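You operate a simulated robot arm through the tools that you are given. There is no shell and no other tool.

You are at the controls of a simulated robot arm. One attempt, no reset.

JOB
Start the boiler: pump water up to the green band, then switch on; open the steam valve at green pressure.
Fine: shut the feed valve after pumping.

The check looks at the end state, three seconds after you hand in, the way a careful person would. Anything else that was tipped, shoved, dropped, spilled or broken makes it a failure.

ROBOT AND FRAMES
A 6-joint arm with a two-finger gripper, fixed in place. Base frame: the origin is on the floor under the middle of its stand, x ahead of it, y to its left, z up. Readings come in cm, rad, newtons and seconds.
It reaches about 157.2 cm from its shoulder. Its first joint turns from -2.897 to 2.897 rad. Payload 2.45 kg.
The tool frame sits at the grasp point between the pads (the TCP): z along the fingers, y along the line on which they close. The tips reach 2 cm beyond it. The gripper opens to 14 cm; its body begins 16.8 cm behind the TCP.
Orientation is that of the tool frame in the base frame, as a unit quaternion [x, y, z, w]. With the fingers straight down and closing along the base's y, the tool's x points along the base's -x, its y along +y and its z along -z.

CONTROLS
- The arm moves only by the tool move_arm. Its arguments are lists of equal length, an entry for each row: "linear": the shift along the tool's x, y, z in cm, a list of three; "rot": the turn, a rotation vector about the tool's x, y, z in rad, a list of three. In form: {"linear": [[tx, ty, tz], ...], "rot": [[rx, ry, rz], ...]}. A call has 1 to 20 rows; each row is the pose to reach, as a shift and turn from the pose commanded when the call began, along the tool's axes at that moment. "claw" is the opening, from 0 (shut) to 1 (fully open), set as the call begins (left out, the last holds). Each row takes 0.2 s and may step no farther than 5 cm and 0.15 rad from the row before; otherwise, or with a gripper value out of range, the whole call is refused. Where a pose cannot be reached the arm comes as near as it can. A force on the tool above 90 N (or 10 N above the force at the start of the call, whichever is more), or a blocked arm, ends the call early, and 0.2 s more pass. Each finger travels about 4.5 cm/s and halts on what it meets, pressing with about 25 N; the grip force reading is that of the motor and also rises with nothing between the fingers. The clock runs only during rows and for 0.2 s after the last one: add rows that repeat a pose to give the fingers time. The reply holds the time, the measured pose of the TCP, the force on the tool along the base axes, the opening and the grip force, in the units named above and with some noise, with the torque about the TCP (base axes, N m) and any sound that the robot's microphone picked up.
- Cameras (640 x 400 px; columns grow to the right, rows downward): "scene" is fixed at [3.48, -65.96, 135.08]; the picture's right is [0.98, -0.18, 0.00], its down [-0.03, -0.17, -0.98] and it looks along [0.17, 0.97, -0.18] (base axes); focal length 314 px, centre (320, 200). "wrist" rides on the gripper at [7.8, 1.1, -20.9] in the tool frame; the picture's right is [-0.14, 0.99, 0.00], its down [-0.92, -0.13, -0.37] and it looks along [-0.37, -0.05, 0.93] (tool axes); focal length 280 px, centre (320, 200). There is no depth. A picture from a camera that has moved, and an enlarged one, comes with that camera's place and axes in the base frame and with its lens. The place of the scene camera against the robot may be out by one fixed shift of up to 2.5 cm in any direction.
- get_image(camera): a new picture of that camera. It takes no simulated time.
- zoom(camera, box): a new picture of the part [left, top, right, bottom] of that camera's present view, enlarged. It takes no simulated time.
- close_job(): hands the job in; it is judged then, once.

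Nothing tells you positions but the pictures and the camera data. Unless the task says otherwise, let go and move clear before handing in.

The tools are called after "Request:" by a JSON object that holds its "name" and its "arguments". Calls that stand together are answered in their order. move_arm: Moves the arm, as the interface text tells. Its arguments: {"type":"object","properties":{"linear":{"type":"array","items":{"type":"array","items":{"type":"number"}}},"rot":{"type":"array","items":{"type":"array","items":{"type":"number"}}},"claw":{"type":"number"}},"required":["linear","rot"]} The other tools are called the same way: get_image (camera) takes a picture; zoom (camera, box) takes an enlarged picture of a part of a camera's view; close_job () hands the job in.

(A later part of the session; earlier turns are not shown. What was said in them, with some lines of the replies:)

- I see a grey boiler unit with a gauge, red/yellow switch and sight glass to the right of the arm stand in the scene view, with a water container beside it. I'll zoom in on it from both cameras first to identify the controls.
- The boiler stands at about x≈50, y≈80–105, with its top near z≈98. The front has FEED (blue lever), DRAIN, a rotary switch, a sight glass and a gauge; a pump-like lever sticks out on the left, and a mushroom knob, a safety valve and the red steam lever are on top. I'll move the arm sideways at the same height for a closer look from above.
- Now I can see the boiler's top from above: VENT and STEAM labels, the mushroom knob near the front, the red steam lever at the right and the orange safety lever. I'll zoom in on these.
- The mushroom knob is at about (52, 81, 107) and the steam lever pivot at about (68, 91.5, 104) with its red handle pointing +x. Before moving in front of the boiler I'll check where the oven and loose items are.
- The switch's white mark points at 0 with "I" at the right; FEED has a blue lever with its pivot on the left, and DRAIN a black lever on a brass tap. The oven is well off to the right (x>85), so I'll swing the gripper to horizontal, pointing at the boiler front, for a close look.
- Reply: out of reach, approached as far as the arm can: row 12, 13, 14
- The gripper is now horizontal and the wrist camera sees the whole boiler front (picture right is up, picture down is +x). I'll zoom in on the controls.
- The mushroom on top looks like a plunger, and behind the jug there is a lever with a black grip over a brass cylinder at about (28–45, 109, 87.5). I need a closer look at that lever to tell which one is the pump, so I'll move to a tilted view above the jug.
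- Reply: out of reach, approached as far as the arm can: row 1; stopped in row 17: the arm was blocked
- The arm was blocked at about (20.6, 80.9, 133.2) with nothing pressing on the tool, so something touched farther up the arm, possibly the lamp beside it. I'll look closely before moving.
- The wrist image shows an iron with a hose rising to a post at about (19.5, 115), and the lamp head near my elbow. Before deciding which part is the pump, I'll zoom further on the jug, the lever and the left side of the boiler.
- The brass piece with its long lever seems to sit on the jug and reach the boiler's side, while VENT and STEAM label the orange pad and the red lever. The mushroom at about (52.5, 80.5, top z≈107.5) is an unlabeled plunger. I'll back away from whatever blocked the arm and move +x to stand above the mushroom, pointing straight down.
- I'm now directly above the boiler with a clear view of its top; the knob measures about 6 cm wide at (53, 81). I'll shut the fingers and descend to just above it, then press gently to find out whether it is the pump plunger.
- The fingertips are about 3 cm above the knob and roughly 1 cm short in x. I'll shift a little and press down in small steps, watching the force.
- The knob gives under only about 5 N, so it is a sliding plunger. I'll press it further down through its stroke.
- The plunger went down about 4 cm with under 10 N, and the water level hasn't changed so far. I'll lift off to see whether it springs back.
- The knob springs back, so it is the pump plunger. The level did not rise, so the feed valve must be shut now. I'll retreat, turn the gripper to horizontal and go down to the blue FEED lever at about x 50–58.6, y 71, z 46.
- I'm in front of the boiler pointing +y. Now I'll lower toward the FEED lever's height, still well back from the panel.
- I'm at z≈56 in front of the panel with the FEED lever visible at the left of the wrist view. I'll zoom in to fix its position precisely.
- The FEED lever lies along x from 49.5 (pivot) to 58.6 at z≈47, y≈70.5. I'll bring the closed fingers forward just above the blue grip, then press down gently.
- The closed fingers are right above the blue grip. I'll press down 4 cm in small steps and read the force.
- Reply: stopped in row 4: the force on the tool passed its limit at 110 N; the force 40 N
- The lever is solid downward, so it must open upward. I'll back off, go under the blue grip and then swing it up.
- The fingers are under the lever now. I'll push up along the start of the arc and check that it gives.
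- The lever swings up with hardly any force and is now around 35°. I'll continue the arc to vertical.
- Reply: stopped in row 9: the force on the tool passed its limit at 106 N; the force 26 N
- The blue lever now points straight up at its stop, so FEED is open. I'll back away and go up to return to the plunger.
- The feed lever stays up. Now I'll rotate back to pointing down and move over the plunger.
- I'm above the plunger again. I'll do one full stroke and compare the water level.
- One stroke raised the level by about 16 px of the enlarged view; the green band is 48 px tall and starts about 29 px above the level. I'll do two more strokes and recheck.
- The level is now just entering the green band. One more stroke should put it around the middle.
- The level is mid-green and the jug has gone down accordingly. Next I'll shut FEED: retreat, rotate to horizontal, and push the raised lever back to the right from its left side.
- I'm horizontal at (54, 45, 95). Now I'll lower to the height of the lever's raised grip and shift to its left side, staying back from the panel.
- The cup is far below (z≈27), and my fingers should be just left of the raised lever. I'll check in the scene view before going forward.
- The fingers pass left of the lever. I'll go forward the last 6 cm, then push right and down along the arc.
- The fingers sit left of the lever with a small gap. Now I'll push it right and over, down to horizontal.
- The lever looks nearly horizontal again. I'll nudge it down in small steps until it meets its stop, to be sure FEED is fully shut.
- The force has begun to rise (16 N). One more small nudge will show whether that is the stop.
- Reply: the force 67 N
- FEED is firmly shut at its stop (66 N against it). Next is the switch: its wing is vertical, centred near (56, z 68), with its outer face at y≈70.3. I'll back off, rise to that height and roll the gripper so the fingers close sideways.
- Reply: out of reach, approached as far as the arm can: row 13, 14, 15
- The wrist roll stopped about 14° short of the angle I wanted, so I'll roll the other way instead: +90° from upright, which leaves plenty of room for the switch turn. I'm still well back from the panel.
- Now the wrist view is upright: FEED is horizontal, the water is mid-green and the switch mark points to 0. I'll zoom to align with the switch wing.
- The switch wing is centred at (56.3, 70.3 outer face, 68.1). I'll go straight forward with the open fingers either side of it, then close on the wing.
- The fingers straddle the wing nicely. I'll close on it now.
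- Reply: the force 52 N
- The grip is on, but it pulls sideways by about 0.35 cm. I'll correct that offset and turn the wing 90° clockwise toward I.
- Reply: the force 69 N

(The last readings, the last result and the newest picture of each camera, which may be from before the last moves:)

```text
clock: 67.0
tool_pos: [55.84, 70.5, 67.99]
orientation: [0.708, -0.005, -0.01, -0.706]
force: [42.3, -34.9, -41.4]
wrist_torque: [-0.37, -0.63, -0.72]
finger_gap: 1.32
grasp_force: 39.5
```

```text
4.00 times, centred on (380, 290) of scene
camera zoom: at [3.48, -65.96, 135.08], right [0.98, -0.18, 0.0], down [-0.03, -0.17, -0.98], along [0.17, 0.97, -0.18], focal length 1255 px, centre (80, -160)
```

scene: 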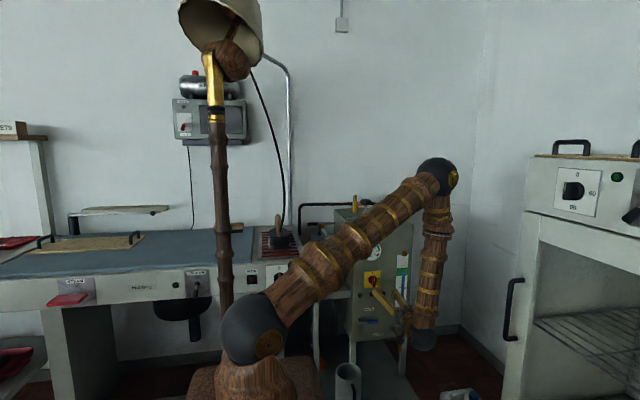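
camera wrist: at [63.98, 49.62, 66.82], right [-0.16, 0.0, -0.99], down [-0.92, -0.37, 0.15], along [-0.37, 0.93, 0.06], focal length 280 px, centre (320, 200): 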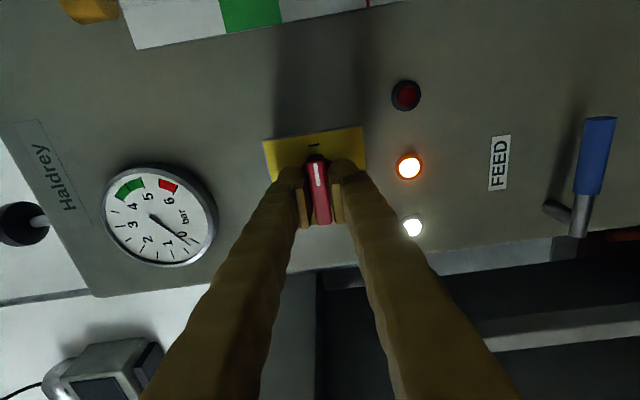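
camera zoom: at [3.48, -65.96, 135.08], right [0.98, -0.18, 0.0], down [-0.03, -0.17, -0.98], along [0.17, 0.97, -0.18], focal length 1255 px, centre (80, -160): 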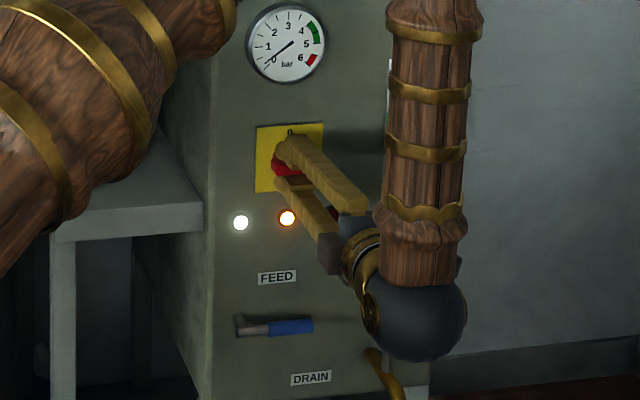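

The switch is at I: the white and orange lamps are lit and the gauge has started to move. I'll release, back off, then rise and turn to pointing down near the steam lever.

Request:
{"name": "move_arm", "arguments": {"linear": [[0, 0, 0], [0, 0, 0], [0, 0, 0], [0, 0, -4], [0, 0, -8.5], [0, -2, -13], [0, -6, -15.5], [0, -10.5, -17.5], [0, -15, -19.5], [1, -19.7, -20.5], [2, -24.5, -21], [3, -29.3, -21], [4, -34.1, -21], [5, -38.9, -21], [6, -43.7, -21], [7, -48.5, -21], [8, -53, -21], [10, -55, -17.5], [12, -55, -13.5], [14, -55, -9.5]], "rot": [[0, 0, 0], [0, 0, 0], [0, 0, 0], [0, 0, 0], [0, 0, 0], [0, 0, 0], [0, 0, 0], [0, 0, 0], [0, 0, 0], [-0.1425, 0.002, -0.001], [-0.285, 0.004, -0.002], [-0.4276, 0.006, -0.003], [-0.57, 0.008, -0.004], [-0.7127, 0.01, -0.005], [-0.855, 0.012, -0.006], [-0.998, 0.014, -0.007], [-1.14, 0.016, -0.008], [-1.283, 0.018, -0.009], [-1.425, 0.02, -0.01], [-1.568, 0.022, -0.011]], "claw": 0.45}}

Request:
{"name": "zoom", "arguments": {"camera": "scene", "box": [320, 180, 430, 330]}}

Request:
{"name": "get_image", "arguments": {"camera": "wrist"}}

Request:
{"name": "get_image", "arguments": {"camera": "scene"}}

```text
clock: 71.2
tool_pos: [75.42, 38.81, 110.37]
orientation: [0.972, 0.164, 0.029, -0.165]
force: [0.1, -0.5, 1.6]
wrist_torque: [-0.01, 0.0, 0.01]
finger_gap: 6.3
grasp_force: 0.0
out of reach, approached as far as the arm can: row 15, 16, 17, 18, 19, 20
```

```text
2.67 times, centred on (375, 255) of scene
camera zoom: at [3.48, -65.96, 135.08], right [0.98, -0.18, 0.0], down [-0.03, -0.17, -0.98], along [0.17, 0.97, -0.18], focal length 837 px, centre (173, 53)
```

zoom: 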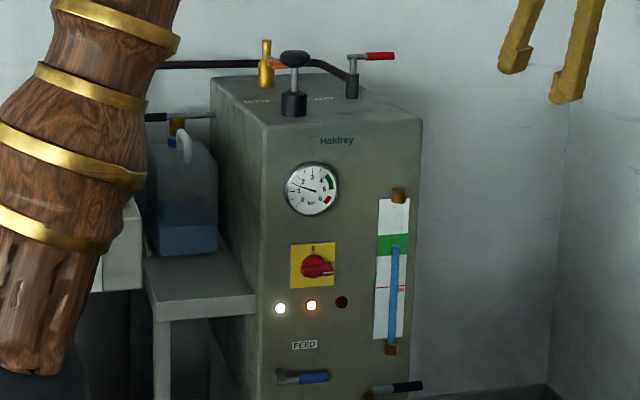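

```text
taken
camera wrist: at [83.27, 33.21, 130.63], right [0.19, -0.93, -0.32], down [-0.91, -0.29, 0.29], along [-0.36, 0.24, -0.9], focal length 280 px, centre (320, 200)
```

wrist: 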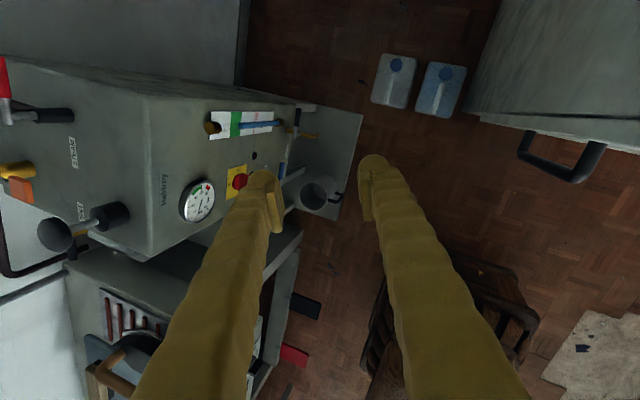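

```text
taken
```

scene: 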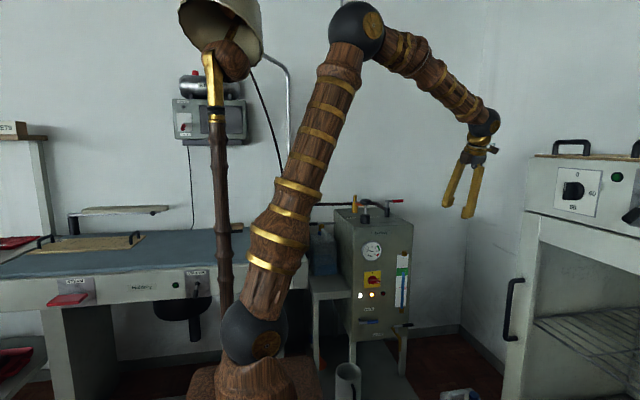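

The pressure is climbing quickly, so timing matters. The arm ended short of the planned pose because of a wrist limit; I'll read the gauge exactly before the next move (pictures cost no time).

Request:
{"name": "zoom", "arguments": {"camera": "scene", "box": [355, 235, 390, 265]}}

Request:
{"name": "zoom", "arguments": {"camera": "wrist", "box": [0, 40, 320, 280]}}

Request:
{"name": "zoom", "arguments": {"camera": "scene", "box": [400, 60, 560, 240]}}

```text
13.33 times, centred on (372, 250) of scene
camera zoom: at [3.48, -65.96, 135.08], right [0.98, -0.18, 0.0], down [-0.03, -0.17, -0.98], along [0.17, 0.97, -0.18], focal length 4185 px, centre (-380, -467)
```

zoom: 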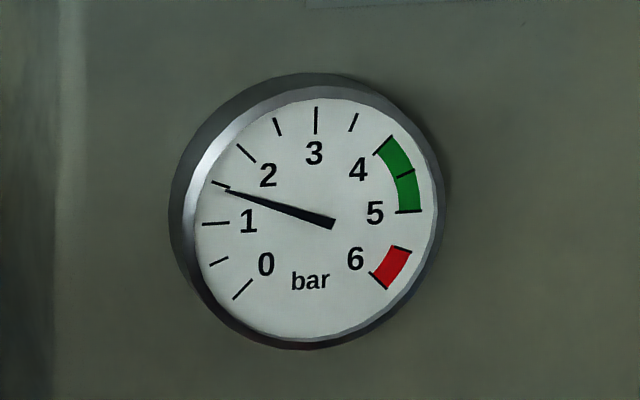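

```text
1.67 times, centred on (160, 160) of wrist
camera zoom: at [83.27, 33.21, 130.63], right [0.19, -0.93, -0.32], down [-0.91, -0.29, 0.29], along [-0.36, 0.24, -0.9], focal length 467 px, centre (587, 267)
```

zoom: 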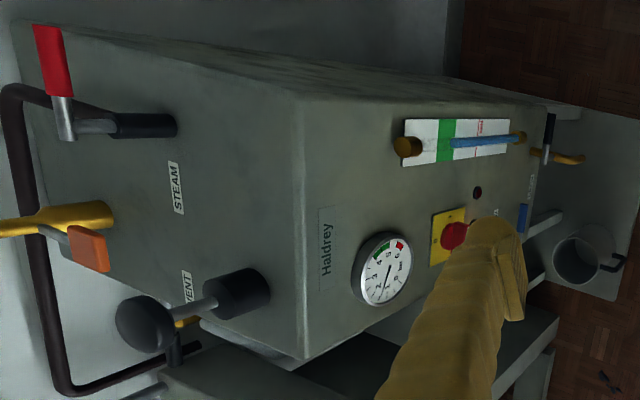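

```text
2.22 times, centred on (480, 150) of scene
camera zoom: at [3.48, -65.96, 135.08], right [0.98, -0.18, 0.0], down [-0.03, -0.17, -0.98], along [0.17, 0.97, -0.18], focal length 698 px, centre (-36, 311)
```

zoom: 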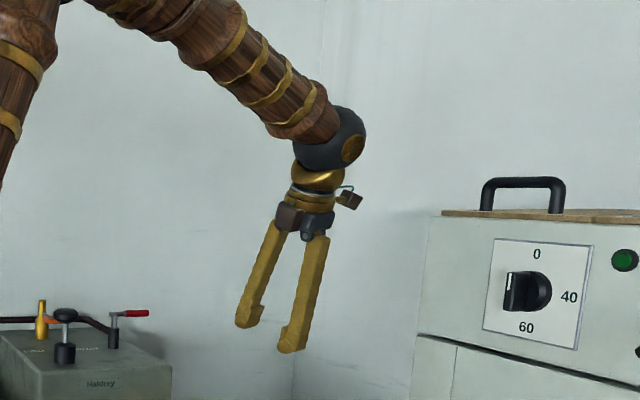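

The gauge reads about 1.45 bar and rises roughly 0.3 bar/s, so green (4–5) comes around t≈80 s. I'll roll the wrist back to the comfortable pointing-down orientation while moving over the steam lever.

Request:
{"name": "move_arm", "arguments": {"linear": [[0.92, -2.62, 0.52], [1.83, -5.23, 1.05], [2.75, -7.85, 1.57], [3.66, -10.46, 2.09], [4.58, -13.08, 2.62], [5.49, -15.69, 3.14], [6.41, -18.31, 3.67], [7.33, -20.93, 4.19], [8.24, -23.54, 4.71], [9.16, -26.16, 5.24], [10.07, -28.77, 5.76], [10.99, -31.39, 6.28], [11.9, -34.0, 6.81], [12.82, -36.62, 7.33], [13.74, -39.24, 7.86], [14.65, -41.85, 8.38], [15.57, -44.47, 8.9], [16.48, -47.08, 9.43], [17.4, -49.7, 9.95]], "rot": [[0.0044, -0.0247, -0.1458], [0.0087, -0.0495, -0.2917], [0.0131, -0.0742, -0.4375], [0.0174, -0.0989, -0.5834], [0.0218, -0.1237, -0.7292], [0.0261, -0.1484, -0.8751], [0.0305, -0.1732, -1.0209], [0.0348, -0.1979, -1.1667], [0.0392, -0.2226, -1.3126], [0.0435, -0.2474, -1.4584], [0.0479, -0.2721, -1.6043], [0.0522, -0.2968, -1.7501], [0.0566, -0.3216, -1.896], [0.0609, -0.3463, -2.0418], [0.0653, -0.3711, -2.1876], [0.0696, -0.3958, -2.3335], [0.074, -0.4205, -2.4793], [0.0783, -0.4453, -2.6252], [0.0827, -0.47, -2.771]]}}

Request:
{"name": "get_image", "arguments": {"camera": "wrist"}}

Request:
{"name": "zoom", "arguments": {"camera": "scene", "box": [355, 235, 390, 265]}}

Request:
{"name": "zoom", "arguments": {"camera": "scene", "box": [340, 140, 460, 260]}}

```text
clock: 75.2
tool_pos: [71.32, 87.29, 114.7]
orientation: [0.012, 1.0, -0.002, -0.004]
force: [0.0, 0.5, -2.4]
wrist_torque: [-0.15, 0.09, 0.03]
finger_gap: 6.31
grasp_force: 0.0
out of reach, approached as far as the arm can: row 17, 18, 19
```

```text
taken
camera wrist: at [63.88, 88.52, 135.62], right [0.16, 0.99, 0.0], down [0.92, -0.15, 0.36], along [0.36, -0.06, -0.93], focal length 280 px, centre (320, 200)
```

wrist: 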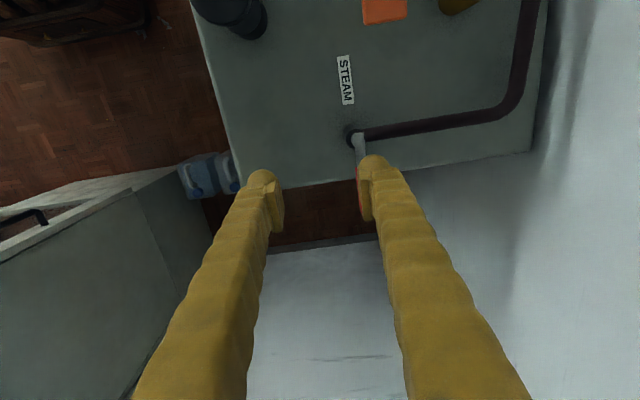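

```text
13.33 times, centred on (372, 250) of scene
camera zoom: at [3.48, -65.96, 135.08], right [0.98, -0.18, 0.0], down [-0.03, -0.17, -0.98], along [0.17, 0.97, -0.18], focal length 4185 px, centre (-380, -467)
```

zoom: 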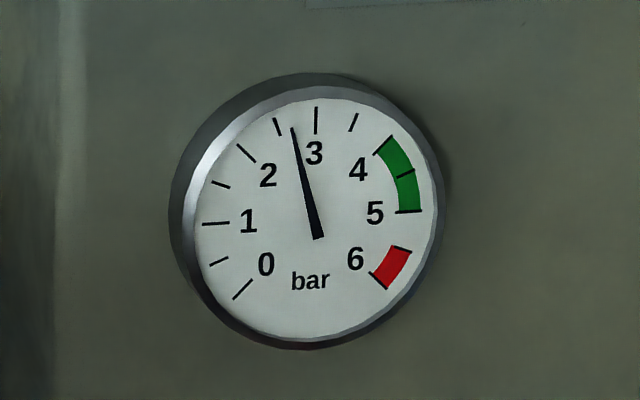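

```text
3.33 times, centred on (400, 200) of scene
camera zoom: at [3.48, -65.96, 135.08], right [0.98, -0.18, 0.0], down [-0.03, -0.17, -0.98], along [0.17, 0.97, -0.18], focal length 1046 px, centre (53, 200)
```

zoom: 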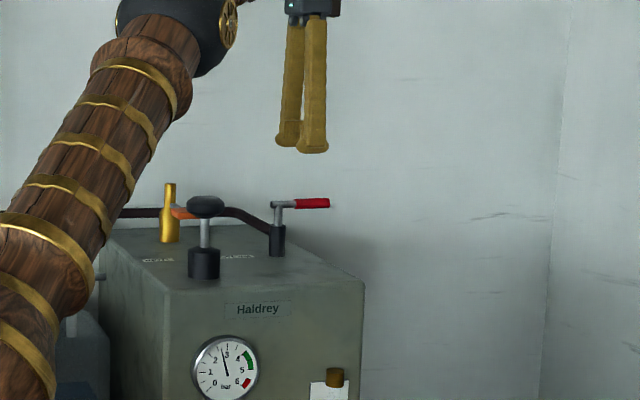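

The gauge reads 2.7 bar and rises 0.31 bar/s; the lever is slightly beyond my reach pointing straight down. I'll tilt the fingers forward, close them and settle just in front (−y side) of the red handle, ready to push it.

Request:
{"name": "move_arm", "arguments": {"linear": [[-0.5, -1, 0], [-1, -2, 1.5], [-1.6, -3, 3.5], [-2.2, -4, 6], [-2.8, -4, 9], [-3.2, -4, 11.3]], "rot": [[-0.135, 0, 0], [-0.27, 0, 0], [-0.405, 0, 0], [-0.54, 0, 0], [-0.675, 0, 0], [-0.81, 0, 0]], "claw": 0}}

Request:
{"name": "get_image", "arguments": {"camera": "wrist"}}

Request:
{"name": "zoom", "arguments": {"camera": "scene", "box": [340, 160, 440, 260]}}

Request:
{"name": "zoom", "arguments": {"camera": "scene", "box": [355, 235, 390, 265]}}

```text
clock: 76.6
tool_pos: [74.66, 82.82, 104.08]
orientation: [0.001, 0.919, 0.393, 0.001]
force: [0.2, -0.6, -0.6]
wrist_torque: [-0.04, -0.02, 0.0]
finger_gap: 0.01
grasp_force: 25.4
```

```text
taken
camera wrist: at [66.96, 68.35, 119.08], right [0.14, 0.68, 0.72], down [0.92, -0.36, 0.16], along [0.37, 0.64, -0.68], focal length 280 px, centre (320, 200)
```

wrist: 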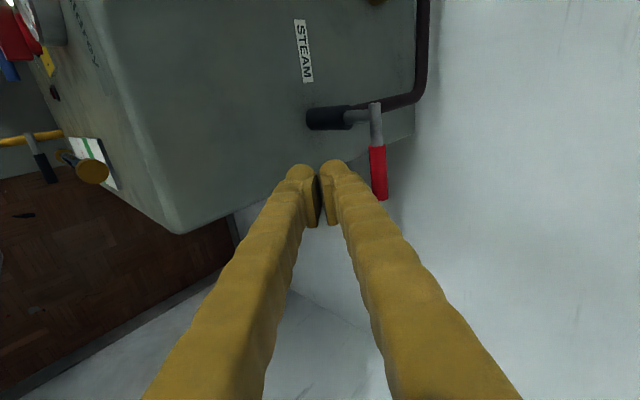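

```text
4.00 times, centred on (390, 210) of scene
camera zoom: at [3.48, -65.96, 135.08], right [0.98, -0.18, 0.0], down [-0.03, -0.17, -0.98], along [0.17, 0.97, -0.18], focal length 1255 px, centre (40, 160)
```

zoom: 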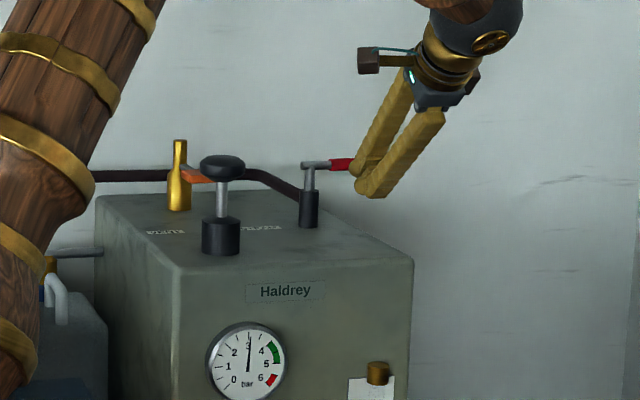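

```text
13.33 times, centred on (372, 250) of scene
camera zoom: at [3.48, -65.96, 135.08], right [0.98, -0.18, 0.0], down [-0.03, -0.17, -0.98], along [0.17, 0.97, -0.18], focal length 4185 px, centre (-380, -467)
```

zoom: 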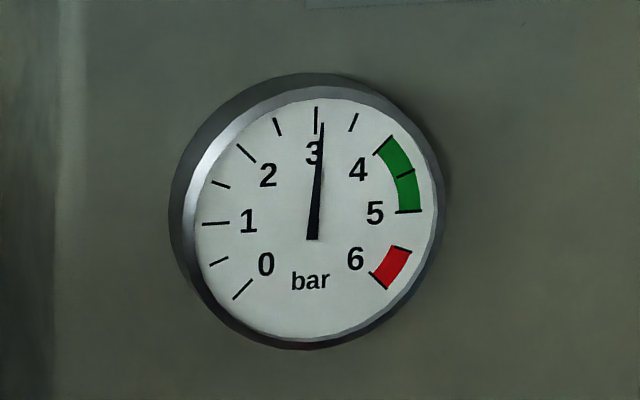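

The gauge reads 3.1 bar and the handle lies along x from 73 to 78.5 at y≈91, z≈104. I'll move to just in front of the handle and hold there until the needle reaches about 4.

Request:
{"name": "move_arm", "arguments": {"linear": [[-0.74, 0.77, 1.19], [-1.47, 1.53, 2.38], [-1.84, 1.91, 2.98], [-1.84, 1.91, 2.98], [-1.84, 1.91, 2.98], [-1.84, 1.91, 2.98], [-1.84, 1.91, 2.98], [-1.84, 1.91, 2.98], [-1.84, 1.91, 2.98], [-1.84, 1.91, 2.98], [-1.84, 1.91, 2.98]], "rot": [[0, 0, 0], [0, 0, 0], [0, 0, 0], [0, 0, 0], [0, 0, 0], [0, 0, 0], [0, 0, 0], [0, 0, 0], [0, 0, 0], [0, 0, 0], [0, 0, 0]]}}

Request:
{"name": "get_image", "arguments": {"camera": "wrist"}}

Request:
{"name": "zoom", "arguments": {"camera": "scene", "box": [340, 160, 440, 260]}}

Request:
{"name": "zoom", "arguments": {"camera": "scene", "box": [355, 235, 390, 265]}}

```text
clock: 79.0
tool_pos: [76.68, 86.45, 103.28]
orientation: [0.001, 0.919, 0.394, -0.001]
force: [-0.4, 0.4, 0.4]
wrist_torque: [-0.01, 0.0, -0.01]
finger_gap: 0.01
grasp_force: 24.7
```

```text
taken
camera wrist: at [68.89, 72.08, 118.39], right [0.14, 0.68, 0.72], down [0.92, -0.36, 0.16], along [0.36, 0.64, -0.68], focal length 280 px, centre (320, 200)
```

wrist: 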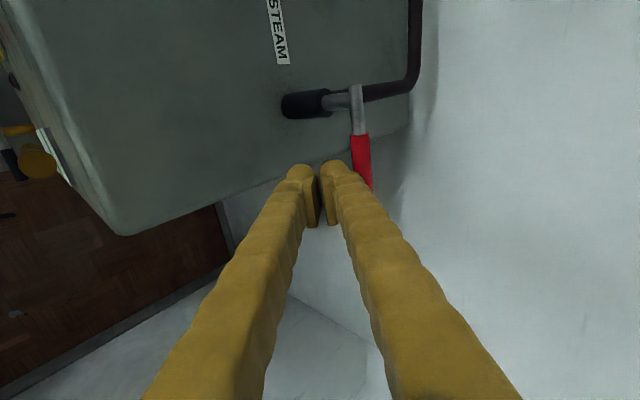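

```text
4.00 times, centred on (390, 210) of scene
camera zoom: at [3.48, -65.96, 135.08], right [0.98, -0.18, 0.0], down [-0.03, -0.17, -0.98], along [0.17, 0.97, -0.18], focal length 1255 px, centre (40, 160)
```

zoom: 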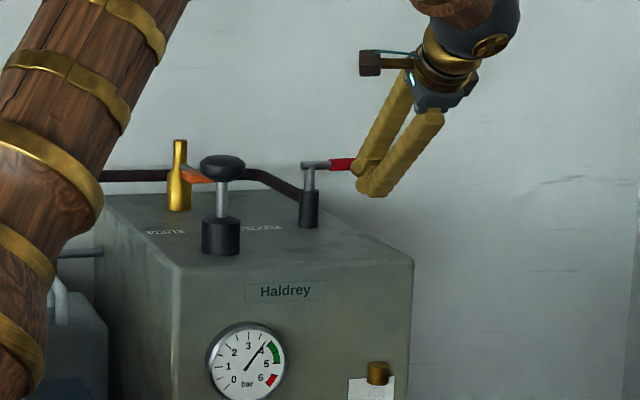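

```text
13.33 times, centred on (372, 250) of scene
camera zoom: at [3.48, -65.96, 135.08], right [0.98, -0.18, 0.0], down [-0.03, -0.17, -0.98], along [0.17, 0.97, -0.18], focal length 4185 px, centre (-380, -467)
```

zoom: 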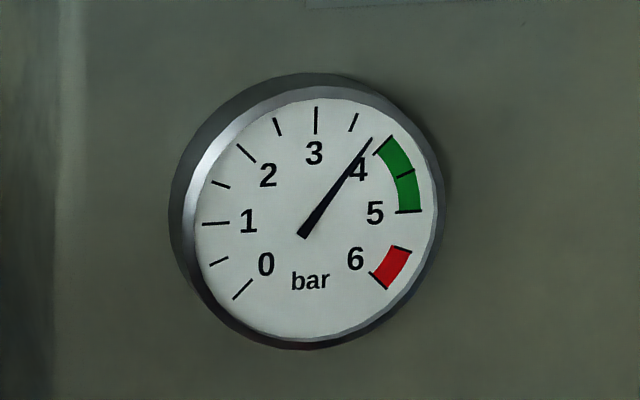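

The needle is at about 3.85 and the fingers are right beside the red handle. I'll wait half a second so it's inside green, then sweep the lever toward +y through its quarter turn.

Request:
{"name": "move_arm", "arguments": {"linear": [[0, 0, 0], [0, 0, 0], [0, 0, 0], [0.1, 0.55, 0.58], [0.3, 1.59, 1.66], [0.45, 2.69, 2.82], [1.0, 3.46, 3.61], [1.55, 3.94, 4.12], [2.4, 4.49, 4.69], [3.2, 4.91, 5.13], [4.2, 5.18, 5.42], [5.1, 5.39, 5.63]], "rot": [[0, 0, 0], [0, 0, 0], [0, 0, 0], [0, 0, 0], [0, 0, 0], [0, 0, 0], [0, 0, 0], [0, 0, 0], [0, 0, 0], [0, 0, 0], [0, 0, 0], [0, 0, 0]]}}

Request:
{"name": "get_image", "arguments": {"camera": "wrist"}}

Request:
{"name": "zoom", "arguments": {"camera": "scene", "box": [340, 160, 440, 260]}}

Request:
{"name": "zoom", "arguments": {"camera": "scene", "box": [355, 235, 390, 265]}}

```text
clock: 80.4
tool_pos: [76.36, 88.89, 103.09]
orientation: [0.001, 0.92, 0.392, -0.001]
force: [-1.4, -41.8, 4.0]
wrist_torque: [0.13, 0.15, 0.53]
finger_gap: 0.02
grasp_force: 24.7
stopped in row 6: the force on the tool passed its limit at 127 N (the readings are from after the stop); the commanded pose is now the measured one
```

```text
taken
camera wrist: at [68.74, 74.64, 118.4], right [0.14, 0.69, 0.71], down [0.92, -0.36, 0.16], along [0.37, 0.63, -0.68], focal length 280 px, centre (320, 200)
```

wrist: 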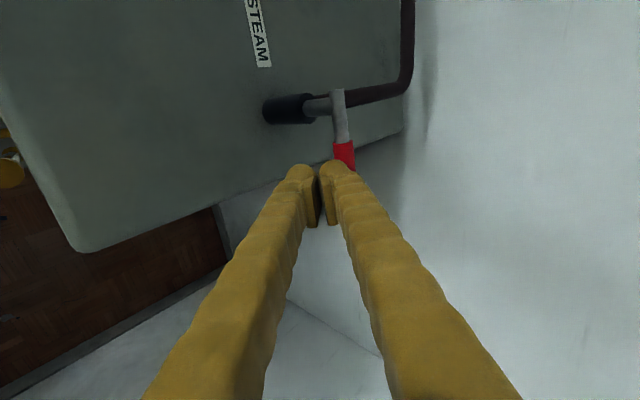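

```text
4.00 times, centred on (390, 210) of scene
camera zoom: at [3.48, -65.96, 135.08], right [0.98, -0.18, 0.0], down [-0.03, -0.17, -0.98], along [0.17, 0.97, -0.18], focal length 1255 px, centre (40, 160)
```

zoom: 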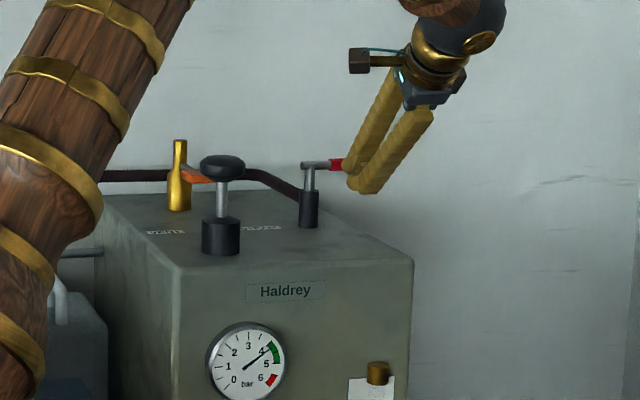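

```text
13.33 times, centred on (372, 250) of scene
camera zoom: at [3.48, -65.96, 135.08], right [0.98, -0.18, 0.0], down [-0.03, -0.17, -0.98], along [0.17, 0.97, -0.18], focal length 4185 px, centre (-380, -467)
```

zoom: 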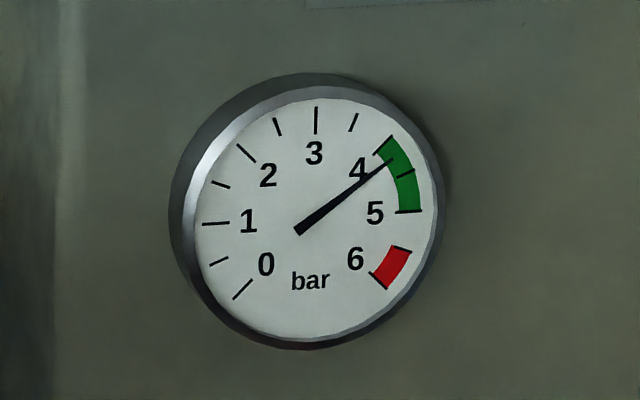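

The lever is solid toward +y, so it opens toward −y (to the front); the needle is at about 4.3, in green. I'll hop the fingers over the handle straight away and pull it toward me through the quarter turn.

Request:
{"name": "move_arm", "arguments": {"linear": [[0, 2.19, -3.49], [0, 5.59, -3.57], [0, 8.5, -0.54], [0, 8.06, 3.63], [-0.1, 6.16, 3.23], [-0.1, 4.77, 1.79], [0, 3.6, 0.57], [0.6, 2.76, -0.3], [1.2, 2.21, -0.87], [2.0, 1.66, -1.45], [2.8, 1.31, -1.81], [3.9, 1.03, -2.1], [4.9, 0.82, -2.32]], "rot": [[0, 0, 0], [0, 0, 0], [0, 0, 0], [0, 0, 0], [0, 0, 0], [0, 0, 0], [0, 0, 0], [0, 0, 0], [0, 0, 0], [0, 0, 0], [0, 0, 0], [0, 0, 0], [0, 0, 0]]}}

Request:
{"name": "get_image", "arguments": {"camera": "wrist"}}

Request:
{"name": "zoom", "arguments": {"camera": "scene", "box": [340, 160, 440, 260]}}

Request:
{"name": "zoom", "arguments": {"camera": "scene", "box": [355, 235, 390, 265]}}

```text
clock: 83.3
tool_pos: [72.24, 88.0, 106.38]
orientation: [0.002, 0.918, 0.396, 0.007]
force: [15.0, 2.2, 3.9]
wrist_torque: [0.04, -0.29, 0.09]
finger_gap: 0.0
grasp_force: 25.2
stopped in row 13: the force on the tool passed its limit at 95 N (the readings are from after the stop); the commanded pose is now the measured one
```

```text
taken
camera wrist: at [64.21, 73.53, 121.31], right [0.14, 0.68, 0.72], down [0.92, -0.37, 0.17], along [0.38, 0.64, -0.67], focal length 280 px, centre (320, 200)
```

wrist: 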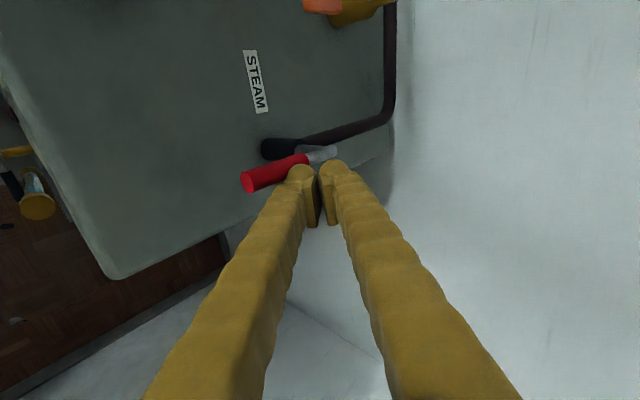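

```text
4.00 times, centred on (390, 210) of scene
camera zoom: at [3.48, -65.96, 135.08], right [0.98, -0.18, 0.0], down [-0.03, -0.17, -0.98], along [0.17, 0.97, -0.18], focal length 1255 px, centre (40, 160)
```

zoom: 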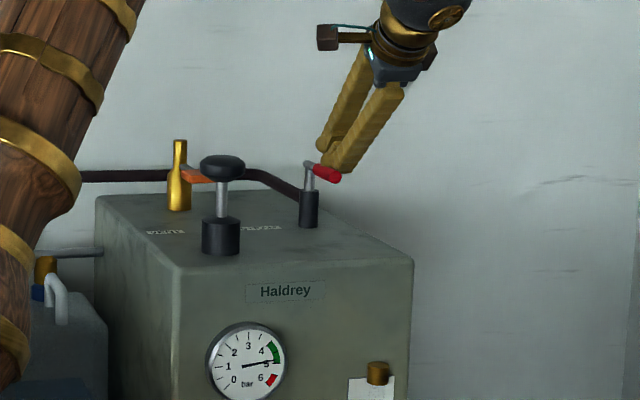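

```text
13.33 times, centred on (372, 250) of scene
camera zoom: at [3.48, -65.96, 135.08], right [0.98, -0.18, 0.0], down [-0.03, -0.17, -0.98], along [0.17, 0.97, -0.18], focal length 4185 px, centre (-380, -467)
```

zoom: 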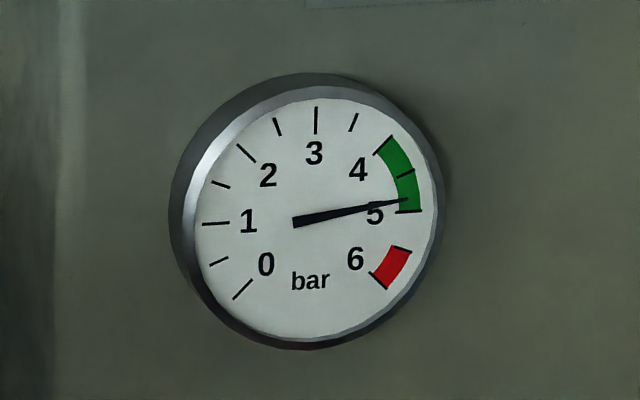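

The red lever now points toward −y at its stop, a full quarter turn, and the needle is at about 4.85, still in green. I'll slip off the handle to the right and rise clear, then check the gauge.

Request:
{"name": "move_arm", "arguments": {"linear": [[-1.2, 0, 0], [-1.8, 0.7, -0.7], [-1.8, 3.2, -3.1], [-1.8, 6.1, -5.9]], "rot": [[0, 0, 0], [0, 0, 0], [0, 0, 0], [0, 0, 0]]}}

Request:
{"name": "get_image", "arguments": {"camera": "wrist"}}

Request:
{"name": "zoom", "arguments": {"camera": "scene", "box": [340, 160, 440, 260]}}

Request:
{"name": "zoom", "arguments": {"camera": "scene", "box": [355, 235, 390, 265]}}

Request:
{"name": "zoom", "arguments": {"camera": "scene", "box": [350, 260, 420, 345]}}

```text
clock: 84.3
tool_pos: [73.75, 87.42, 114.67]
orientation: [0.003, 0.919, 0.394, 0.006]
force: [-0.5, -0.9, -0.7]
wrist_torque: [0.03, -0.02, 0.03]
finger_gap: 0.0
grasp_force: 25.6
```

```text
taken
camera wrist: at [65.89, 73.19, 129.76], right [0.14, 0.68, 0.72], down [0.92, -0.36, 0.17], along [0.38, 0.64, -0.67], focal length 280 px, centre (320, 200)
```

wrist: 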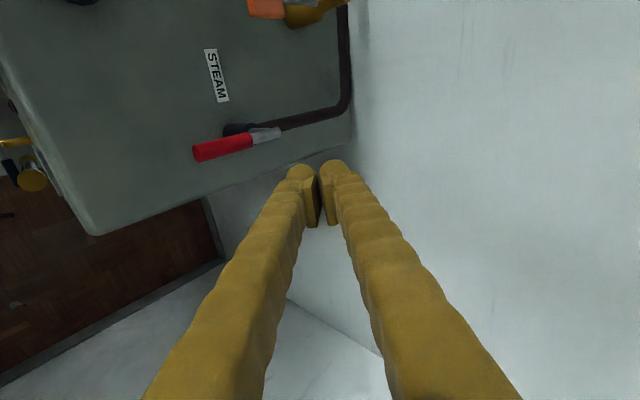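

```text
4.00 times, centred on (390, 210) of scene
camera zoom: at [3.48, -65.96, 135.08], right [0.98, -0.18, 0.0], down [-0.03, -0.17, -0.98], along [0.17, 0.97, -0.18], focal length 1255 px, centre (40, 160)
```

zoom: 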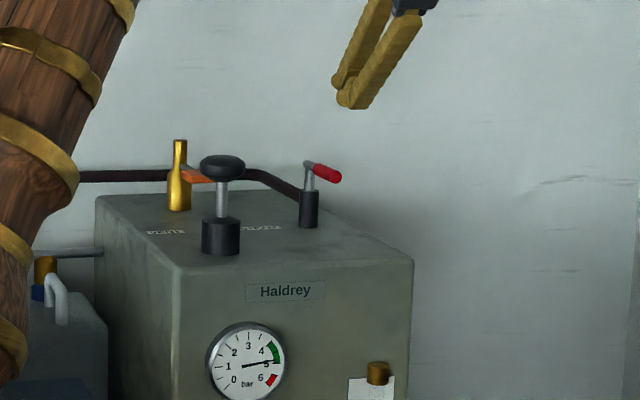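

```text
13.33 times, centred on (372, 250) of scene
camera zoom: at [3.48, -65.96, 135.08], right [0.98, -0.18, 0.0], down [-0.03, -0.17, -0.98], along [0.17, 0.97, -0.18], focal length 4185 px, centre (-380, -467)
```

zoom: 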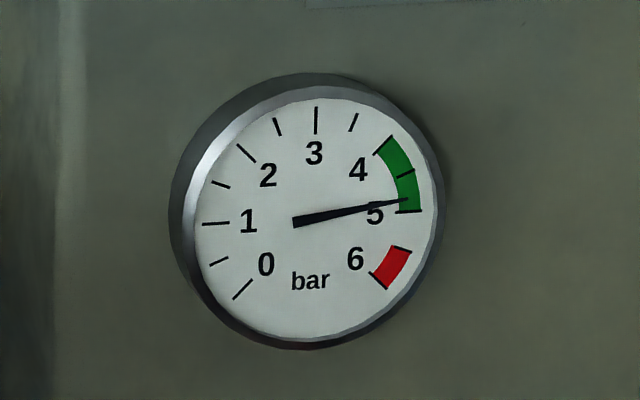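

```text
4.71 times, centred on (385, 302) of scene
camera zoom: at [3.48, -65.96, 135.08], right [0.98, -0.18, 0.0], down [-0.03, -0.17, -0.98], along [0.17, 0.97, -0.18], focal length 1477 px, centre (14, -282)
```

zoom: 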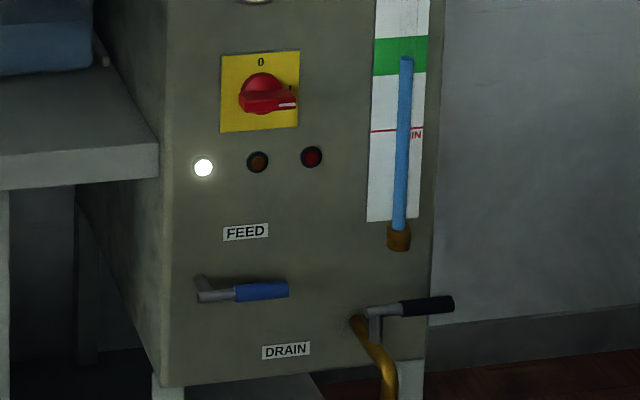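

The steam lever is fully turned, the pressure holds at about 4.85 in green, and the heating lamp has cycled off while the power lamp stays lit. I'll retreat up and back, well clear of the boiler.

Request:
{"name": "move_arm", "arguments": {"linear": [[0, 3.4, -3.3], [0, 7.0, -6.7], [0, 5.18, -10.4], [0, 2.79, -14.3], [0, -0.32, -17.6], [0, -3.43, -20.9], [0, -6.54, -24.2], [0, -9.3, -27.05], [0, -9.3, -27.05]], "rot": [[0, 0, 0], [0, 0, 0], [0, 0, 0], [0, 0, 0], [0, 0, 0], [0, 0, 0], [0, 0, 0], [0, 0, 0], [0, 0, 0]]}}

Request:
{"name": "get_image", "arguments": {"camera": "scene"}}

Request:
{"name": "get_image", "arguments": {"camera": "wrist"}}

Request:
{"name": "zoom", "arguments": {"camera": "scene", "box": [355, 235, 390, 265]}}

Request:
{"name": "zoom", "arguments": {"camera": "scene", "box": [350, 260, 420, 345]}}

```text
clock: 86.3
tool_pos: [73.65, 61.96, 126.59]
orientation: [0.003, 0.919, 0.395, 0.005]
force: [0.3, -0.1, 0.0]
wrist_torque: [-0.01, 0.01, -0.02]
finger_gap: 0.0
grasp_force: 25.3
```

```text
taken
```

scene: 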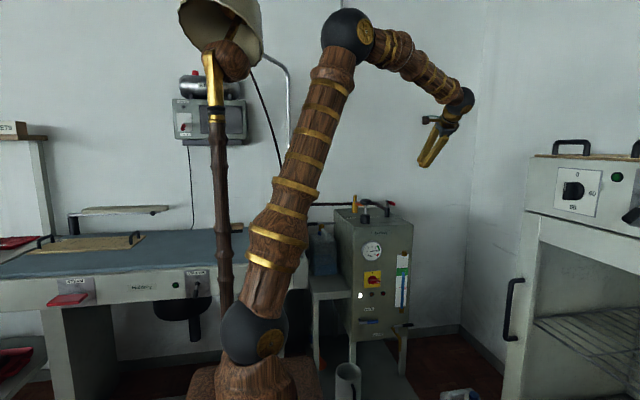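

```text
taken
camera wrist: at [65.66, 47.46, 141.66], right [0.14, 0.68, 0.72], down [0.92, -0.36, 0.17], along [0.38, 0.64, -0.67], focal length 280 px, centre (320, 200)
```

wrist: 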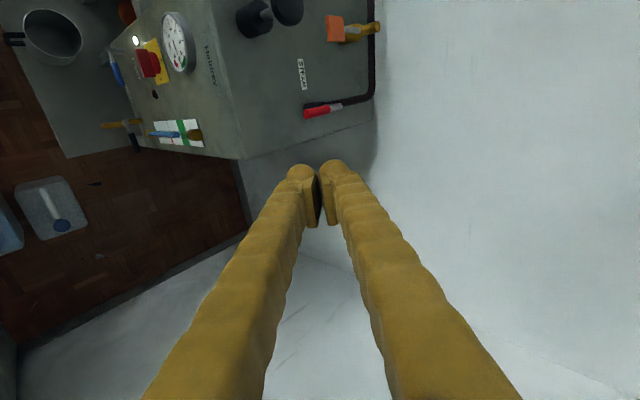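

```text
13.33 times, centred on (372, 250) of scene
camera zoom: at [3.48, -65.96, 135.08], right [0.98, -0.18, 0.0], down [-0.03, -0.17, -0.98], along [0.17, 0.97, -0.18], focal length 4185 px, centre (-380, -467)
```

zoom: 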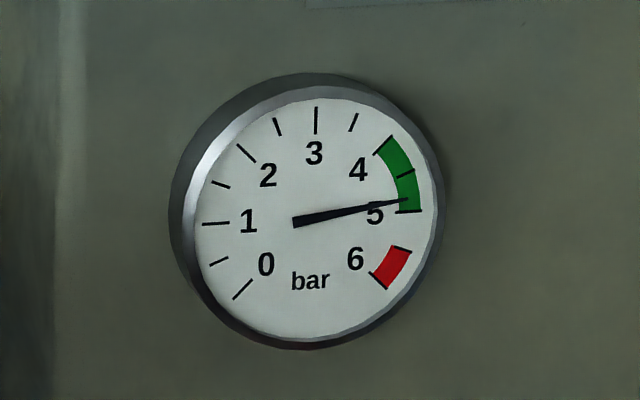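

```text
4.71 times, centred on (385, 302) of scene
camera zoom: at [3.48, -65.96, 135.08], right [0.98, -0.18, 0.0], down [-0.03, -0.17, -0.98], along [0.17, 0.97, -0.18], focal length 1477 px, centre (14, -282)
```

zoom: 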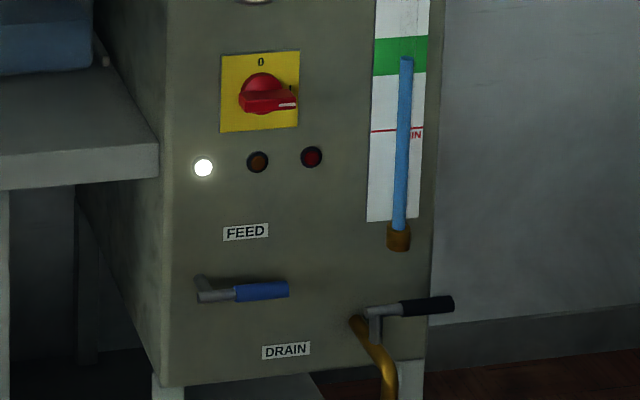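

The boiler is in the wanted state: level mid-green, FEED shut, switch at I, steam lever open and pressure steady at about 4.85. I'll check the surroundings once more (table, iron, jug, lamp) before handing in.

Request:
{"name": "zoom", "arguments": {"camera": "scene", "box": [160, 0, 340, 130]}}

Request:
{"name": "zoom", "arguments": {"camera": "scene", "box": [0, 180, 320, 400]}}

Request:
{"name": "zoom", "arguments": {"camera": "scene", "box": [290, 180, 430, 360]}}

Request:
{"name": "zoom", "arguments": {"camera": "wrist", "box": [220, 0, 400, 140]}}

```text
3.08 times, centred on (250, 65) of scene
camera zoom: at [3.48, -65.96, 135.08], right [0.98, -0.18, 0.0], down [-0.03, -0.17, -0.98], along [0.17, 0.97, -0.18], focal length 966 px, centre (535, 615)
```

zoom: 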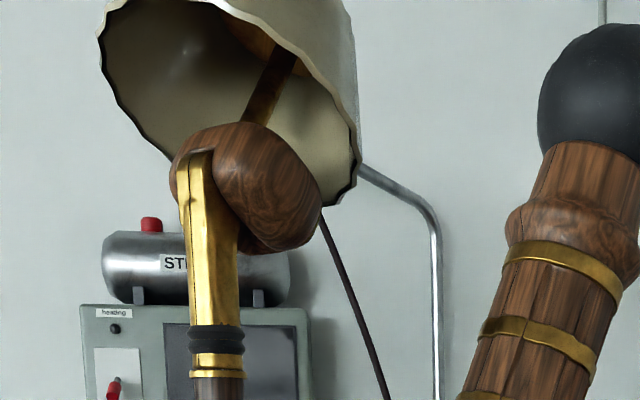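

```text
1.82 times, centred on (160, 290) of scene
camera zoom: at [3.48, -65.96, 135.08], right [0.98, -0.18, 0.0], down [-0.03, -0.17, -0.98], along [0.17, 0.97, -0.18], focal length 571 px, centre (611, 36)
```

zoom: 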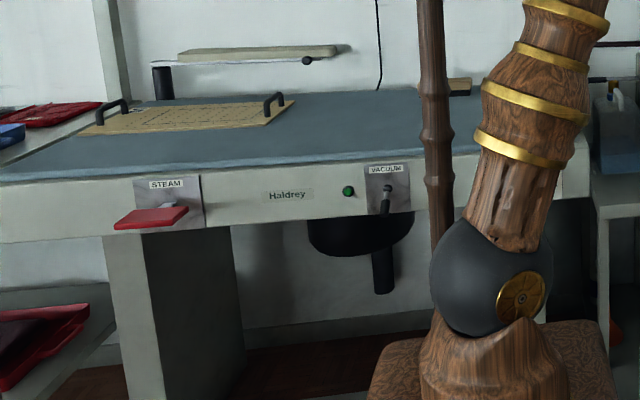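

```text
2.22 times, centred on (360, 270) of scene
camera zoom: at [3.48, -65.96, 135.08], right [0.98, -0.18, 0.0], down [-0.03, -0.17, -0.98], along [0.17, 0.97, -0.18], focal length 698 px, centre (231, 44)
```

zoom: 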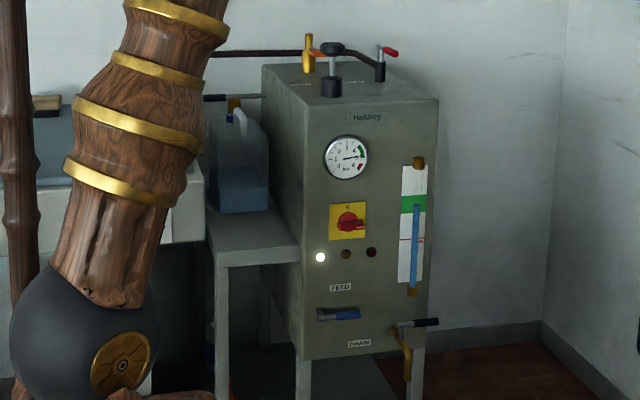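

```text
2.86 times, centred on (310, 70) of wrist
camera zoom: at [65.66, 47.46, 141.66], right [0.14, 0.68, 0.72], down [0.92, -0.36, 0.17], along [0.38, 0.64, -0.67], focal length 801 px, centre (349, 571)
```

zoom: 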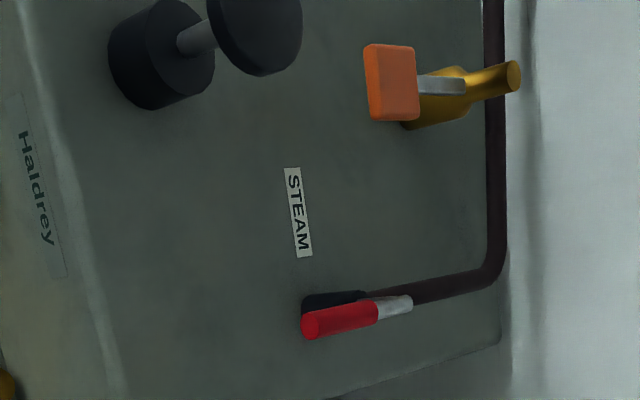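

Everything checks out: the water is mid-green, FEED is shut, the switch is at I with the power lamp lit, and the red steam lever is open with the pressure steady in green. The surroundings I can see look undisturbed and the arm is clear, so I'm handing in.

Request:
{"name": "close_job", "arguments": {}}

```text
The job is handed in.
```

The boiler is running and I've handed the job in. I haven't been shown a verdict.

| Item | State at hand-in |
|---|---|
| Water level | Pumped to the middle of the green band with four effective strokes |
| Feed valve | Shut again after pumping, pressed firmly against its stop |
| Switch | On (I), power lamp lit; the heating lamp has since cycled off |
| Pressure | Steady at about 4.85 bar, inside the green 4–5 band |
| Steam valve | Opened while the needle was between about 4.3 and 4.85 bar; lever turned the full quarter |

- **Wrong-way pushes:** I pressed the feed lever and the steam lever once each in the wrong direction (about 110 N and 127 N) before finding how they turn. In the pictures afterwards, neither lever nor the boiler looked moved or damaged.
- **Blocked arm:** Early on, the arm was stopped near the iron's hose and the lamp, and I don't know what it touched. I backed away. In the final pictures the lamp looks the same as at the start, but the iron and its hose were partly hidden behind the arm, so I couldn't confirm those.

The drain and vent were left alone, and the arm is parked clear of the boiler.
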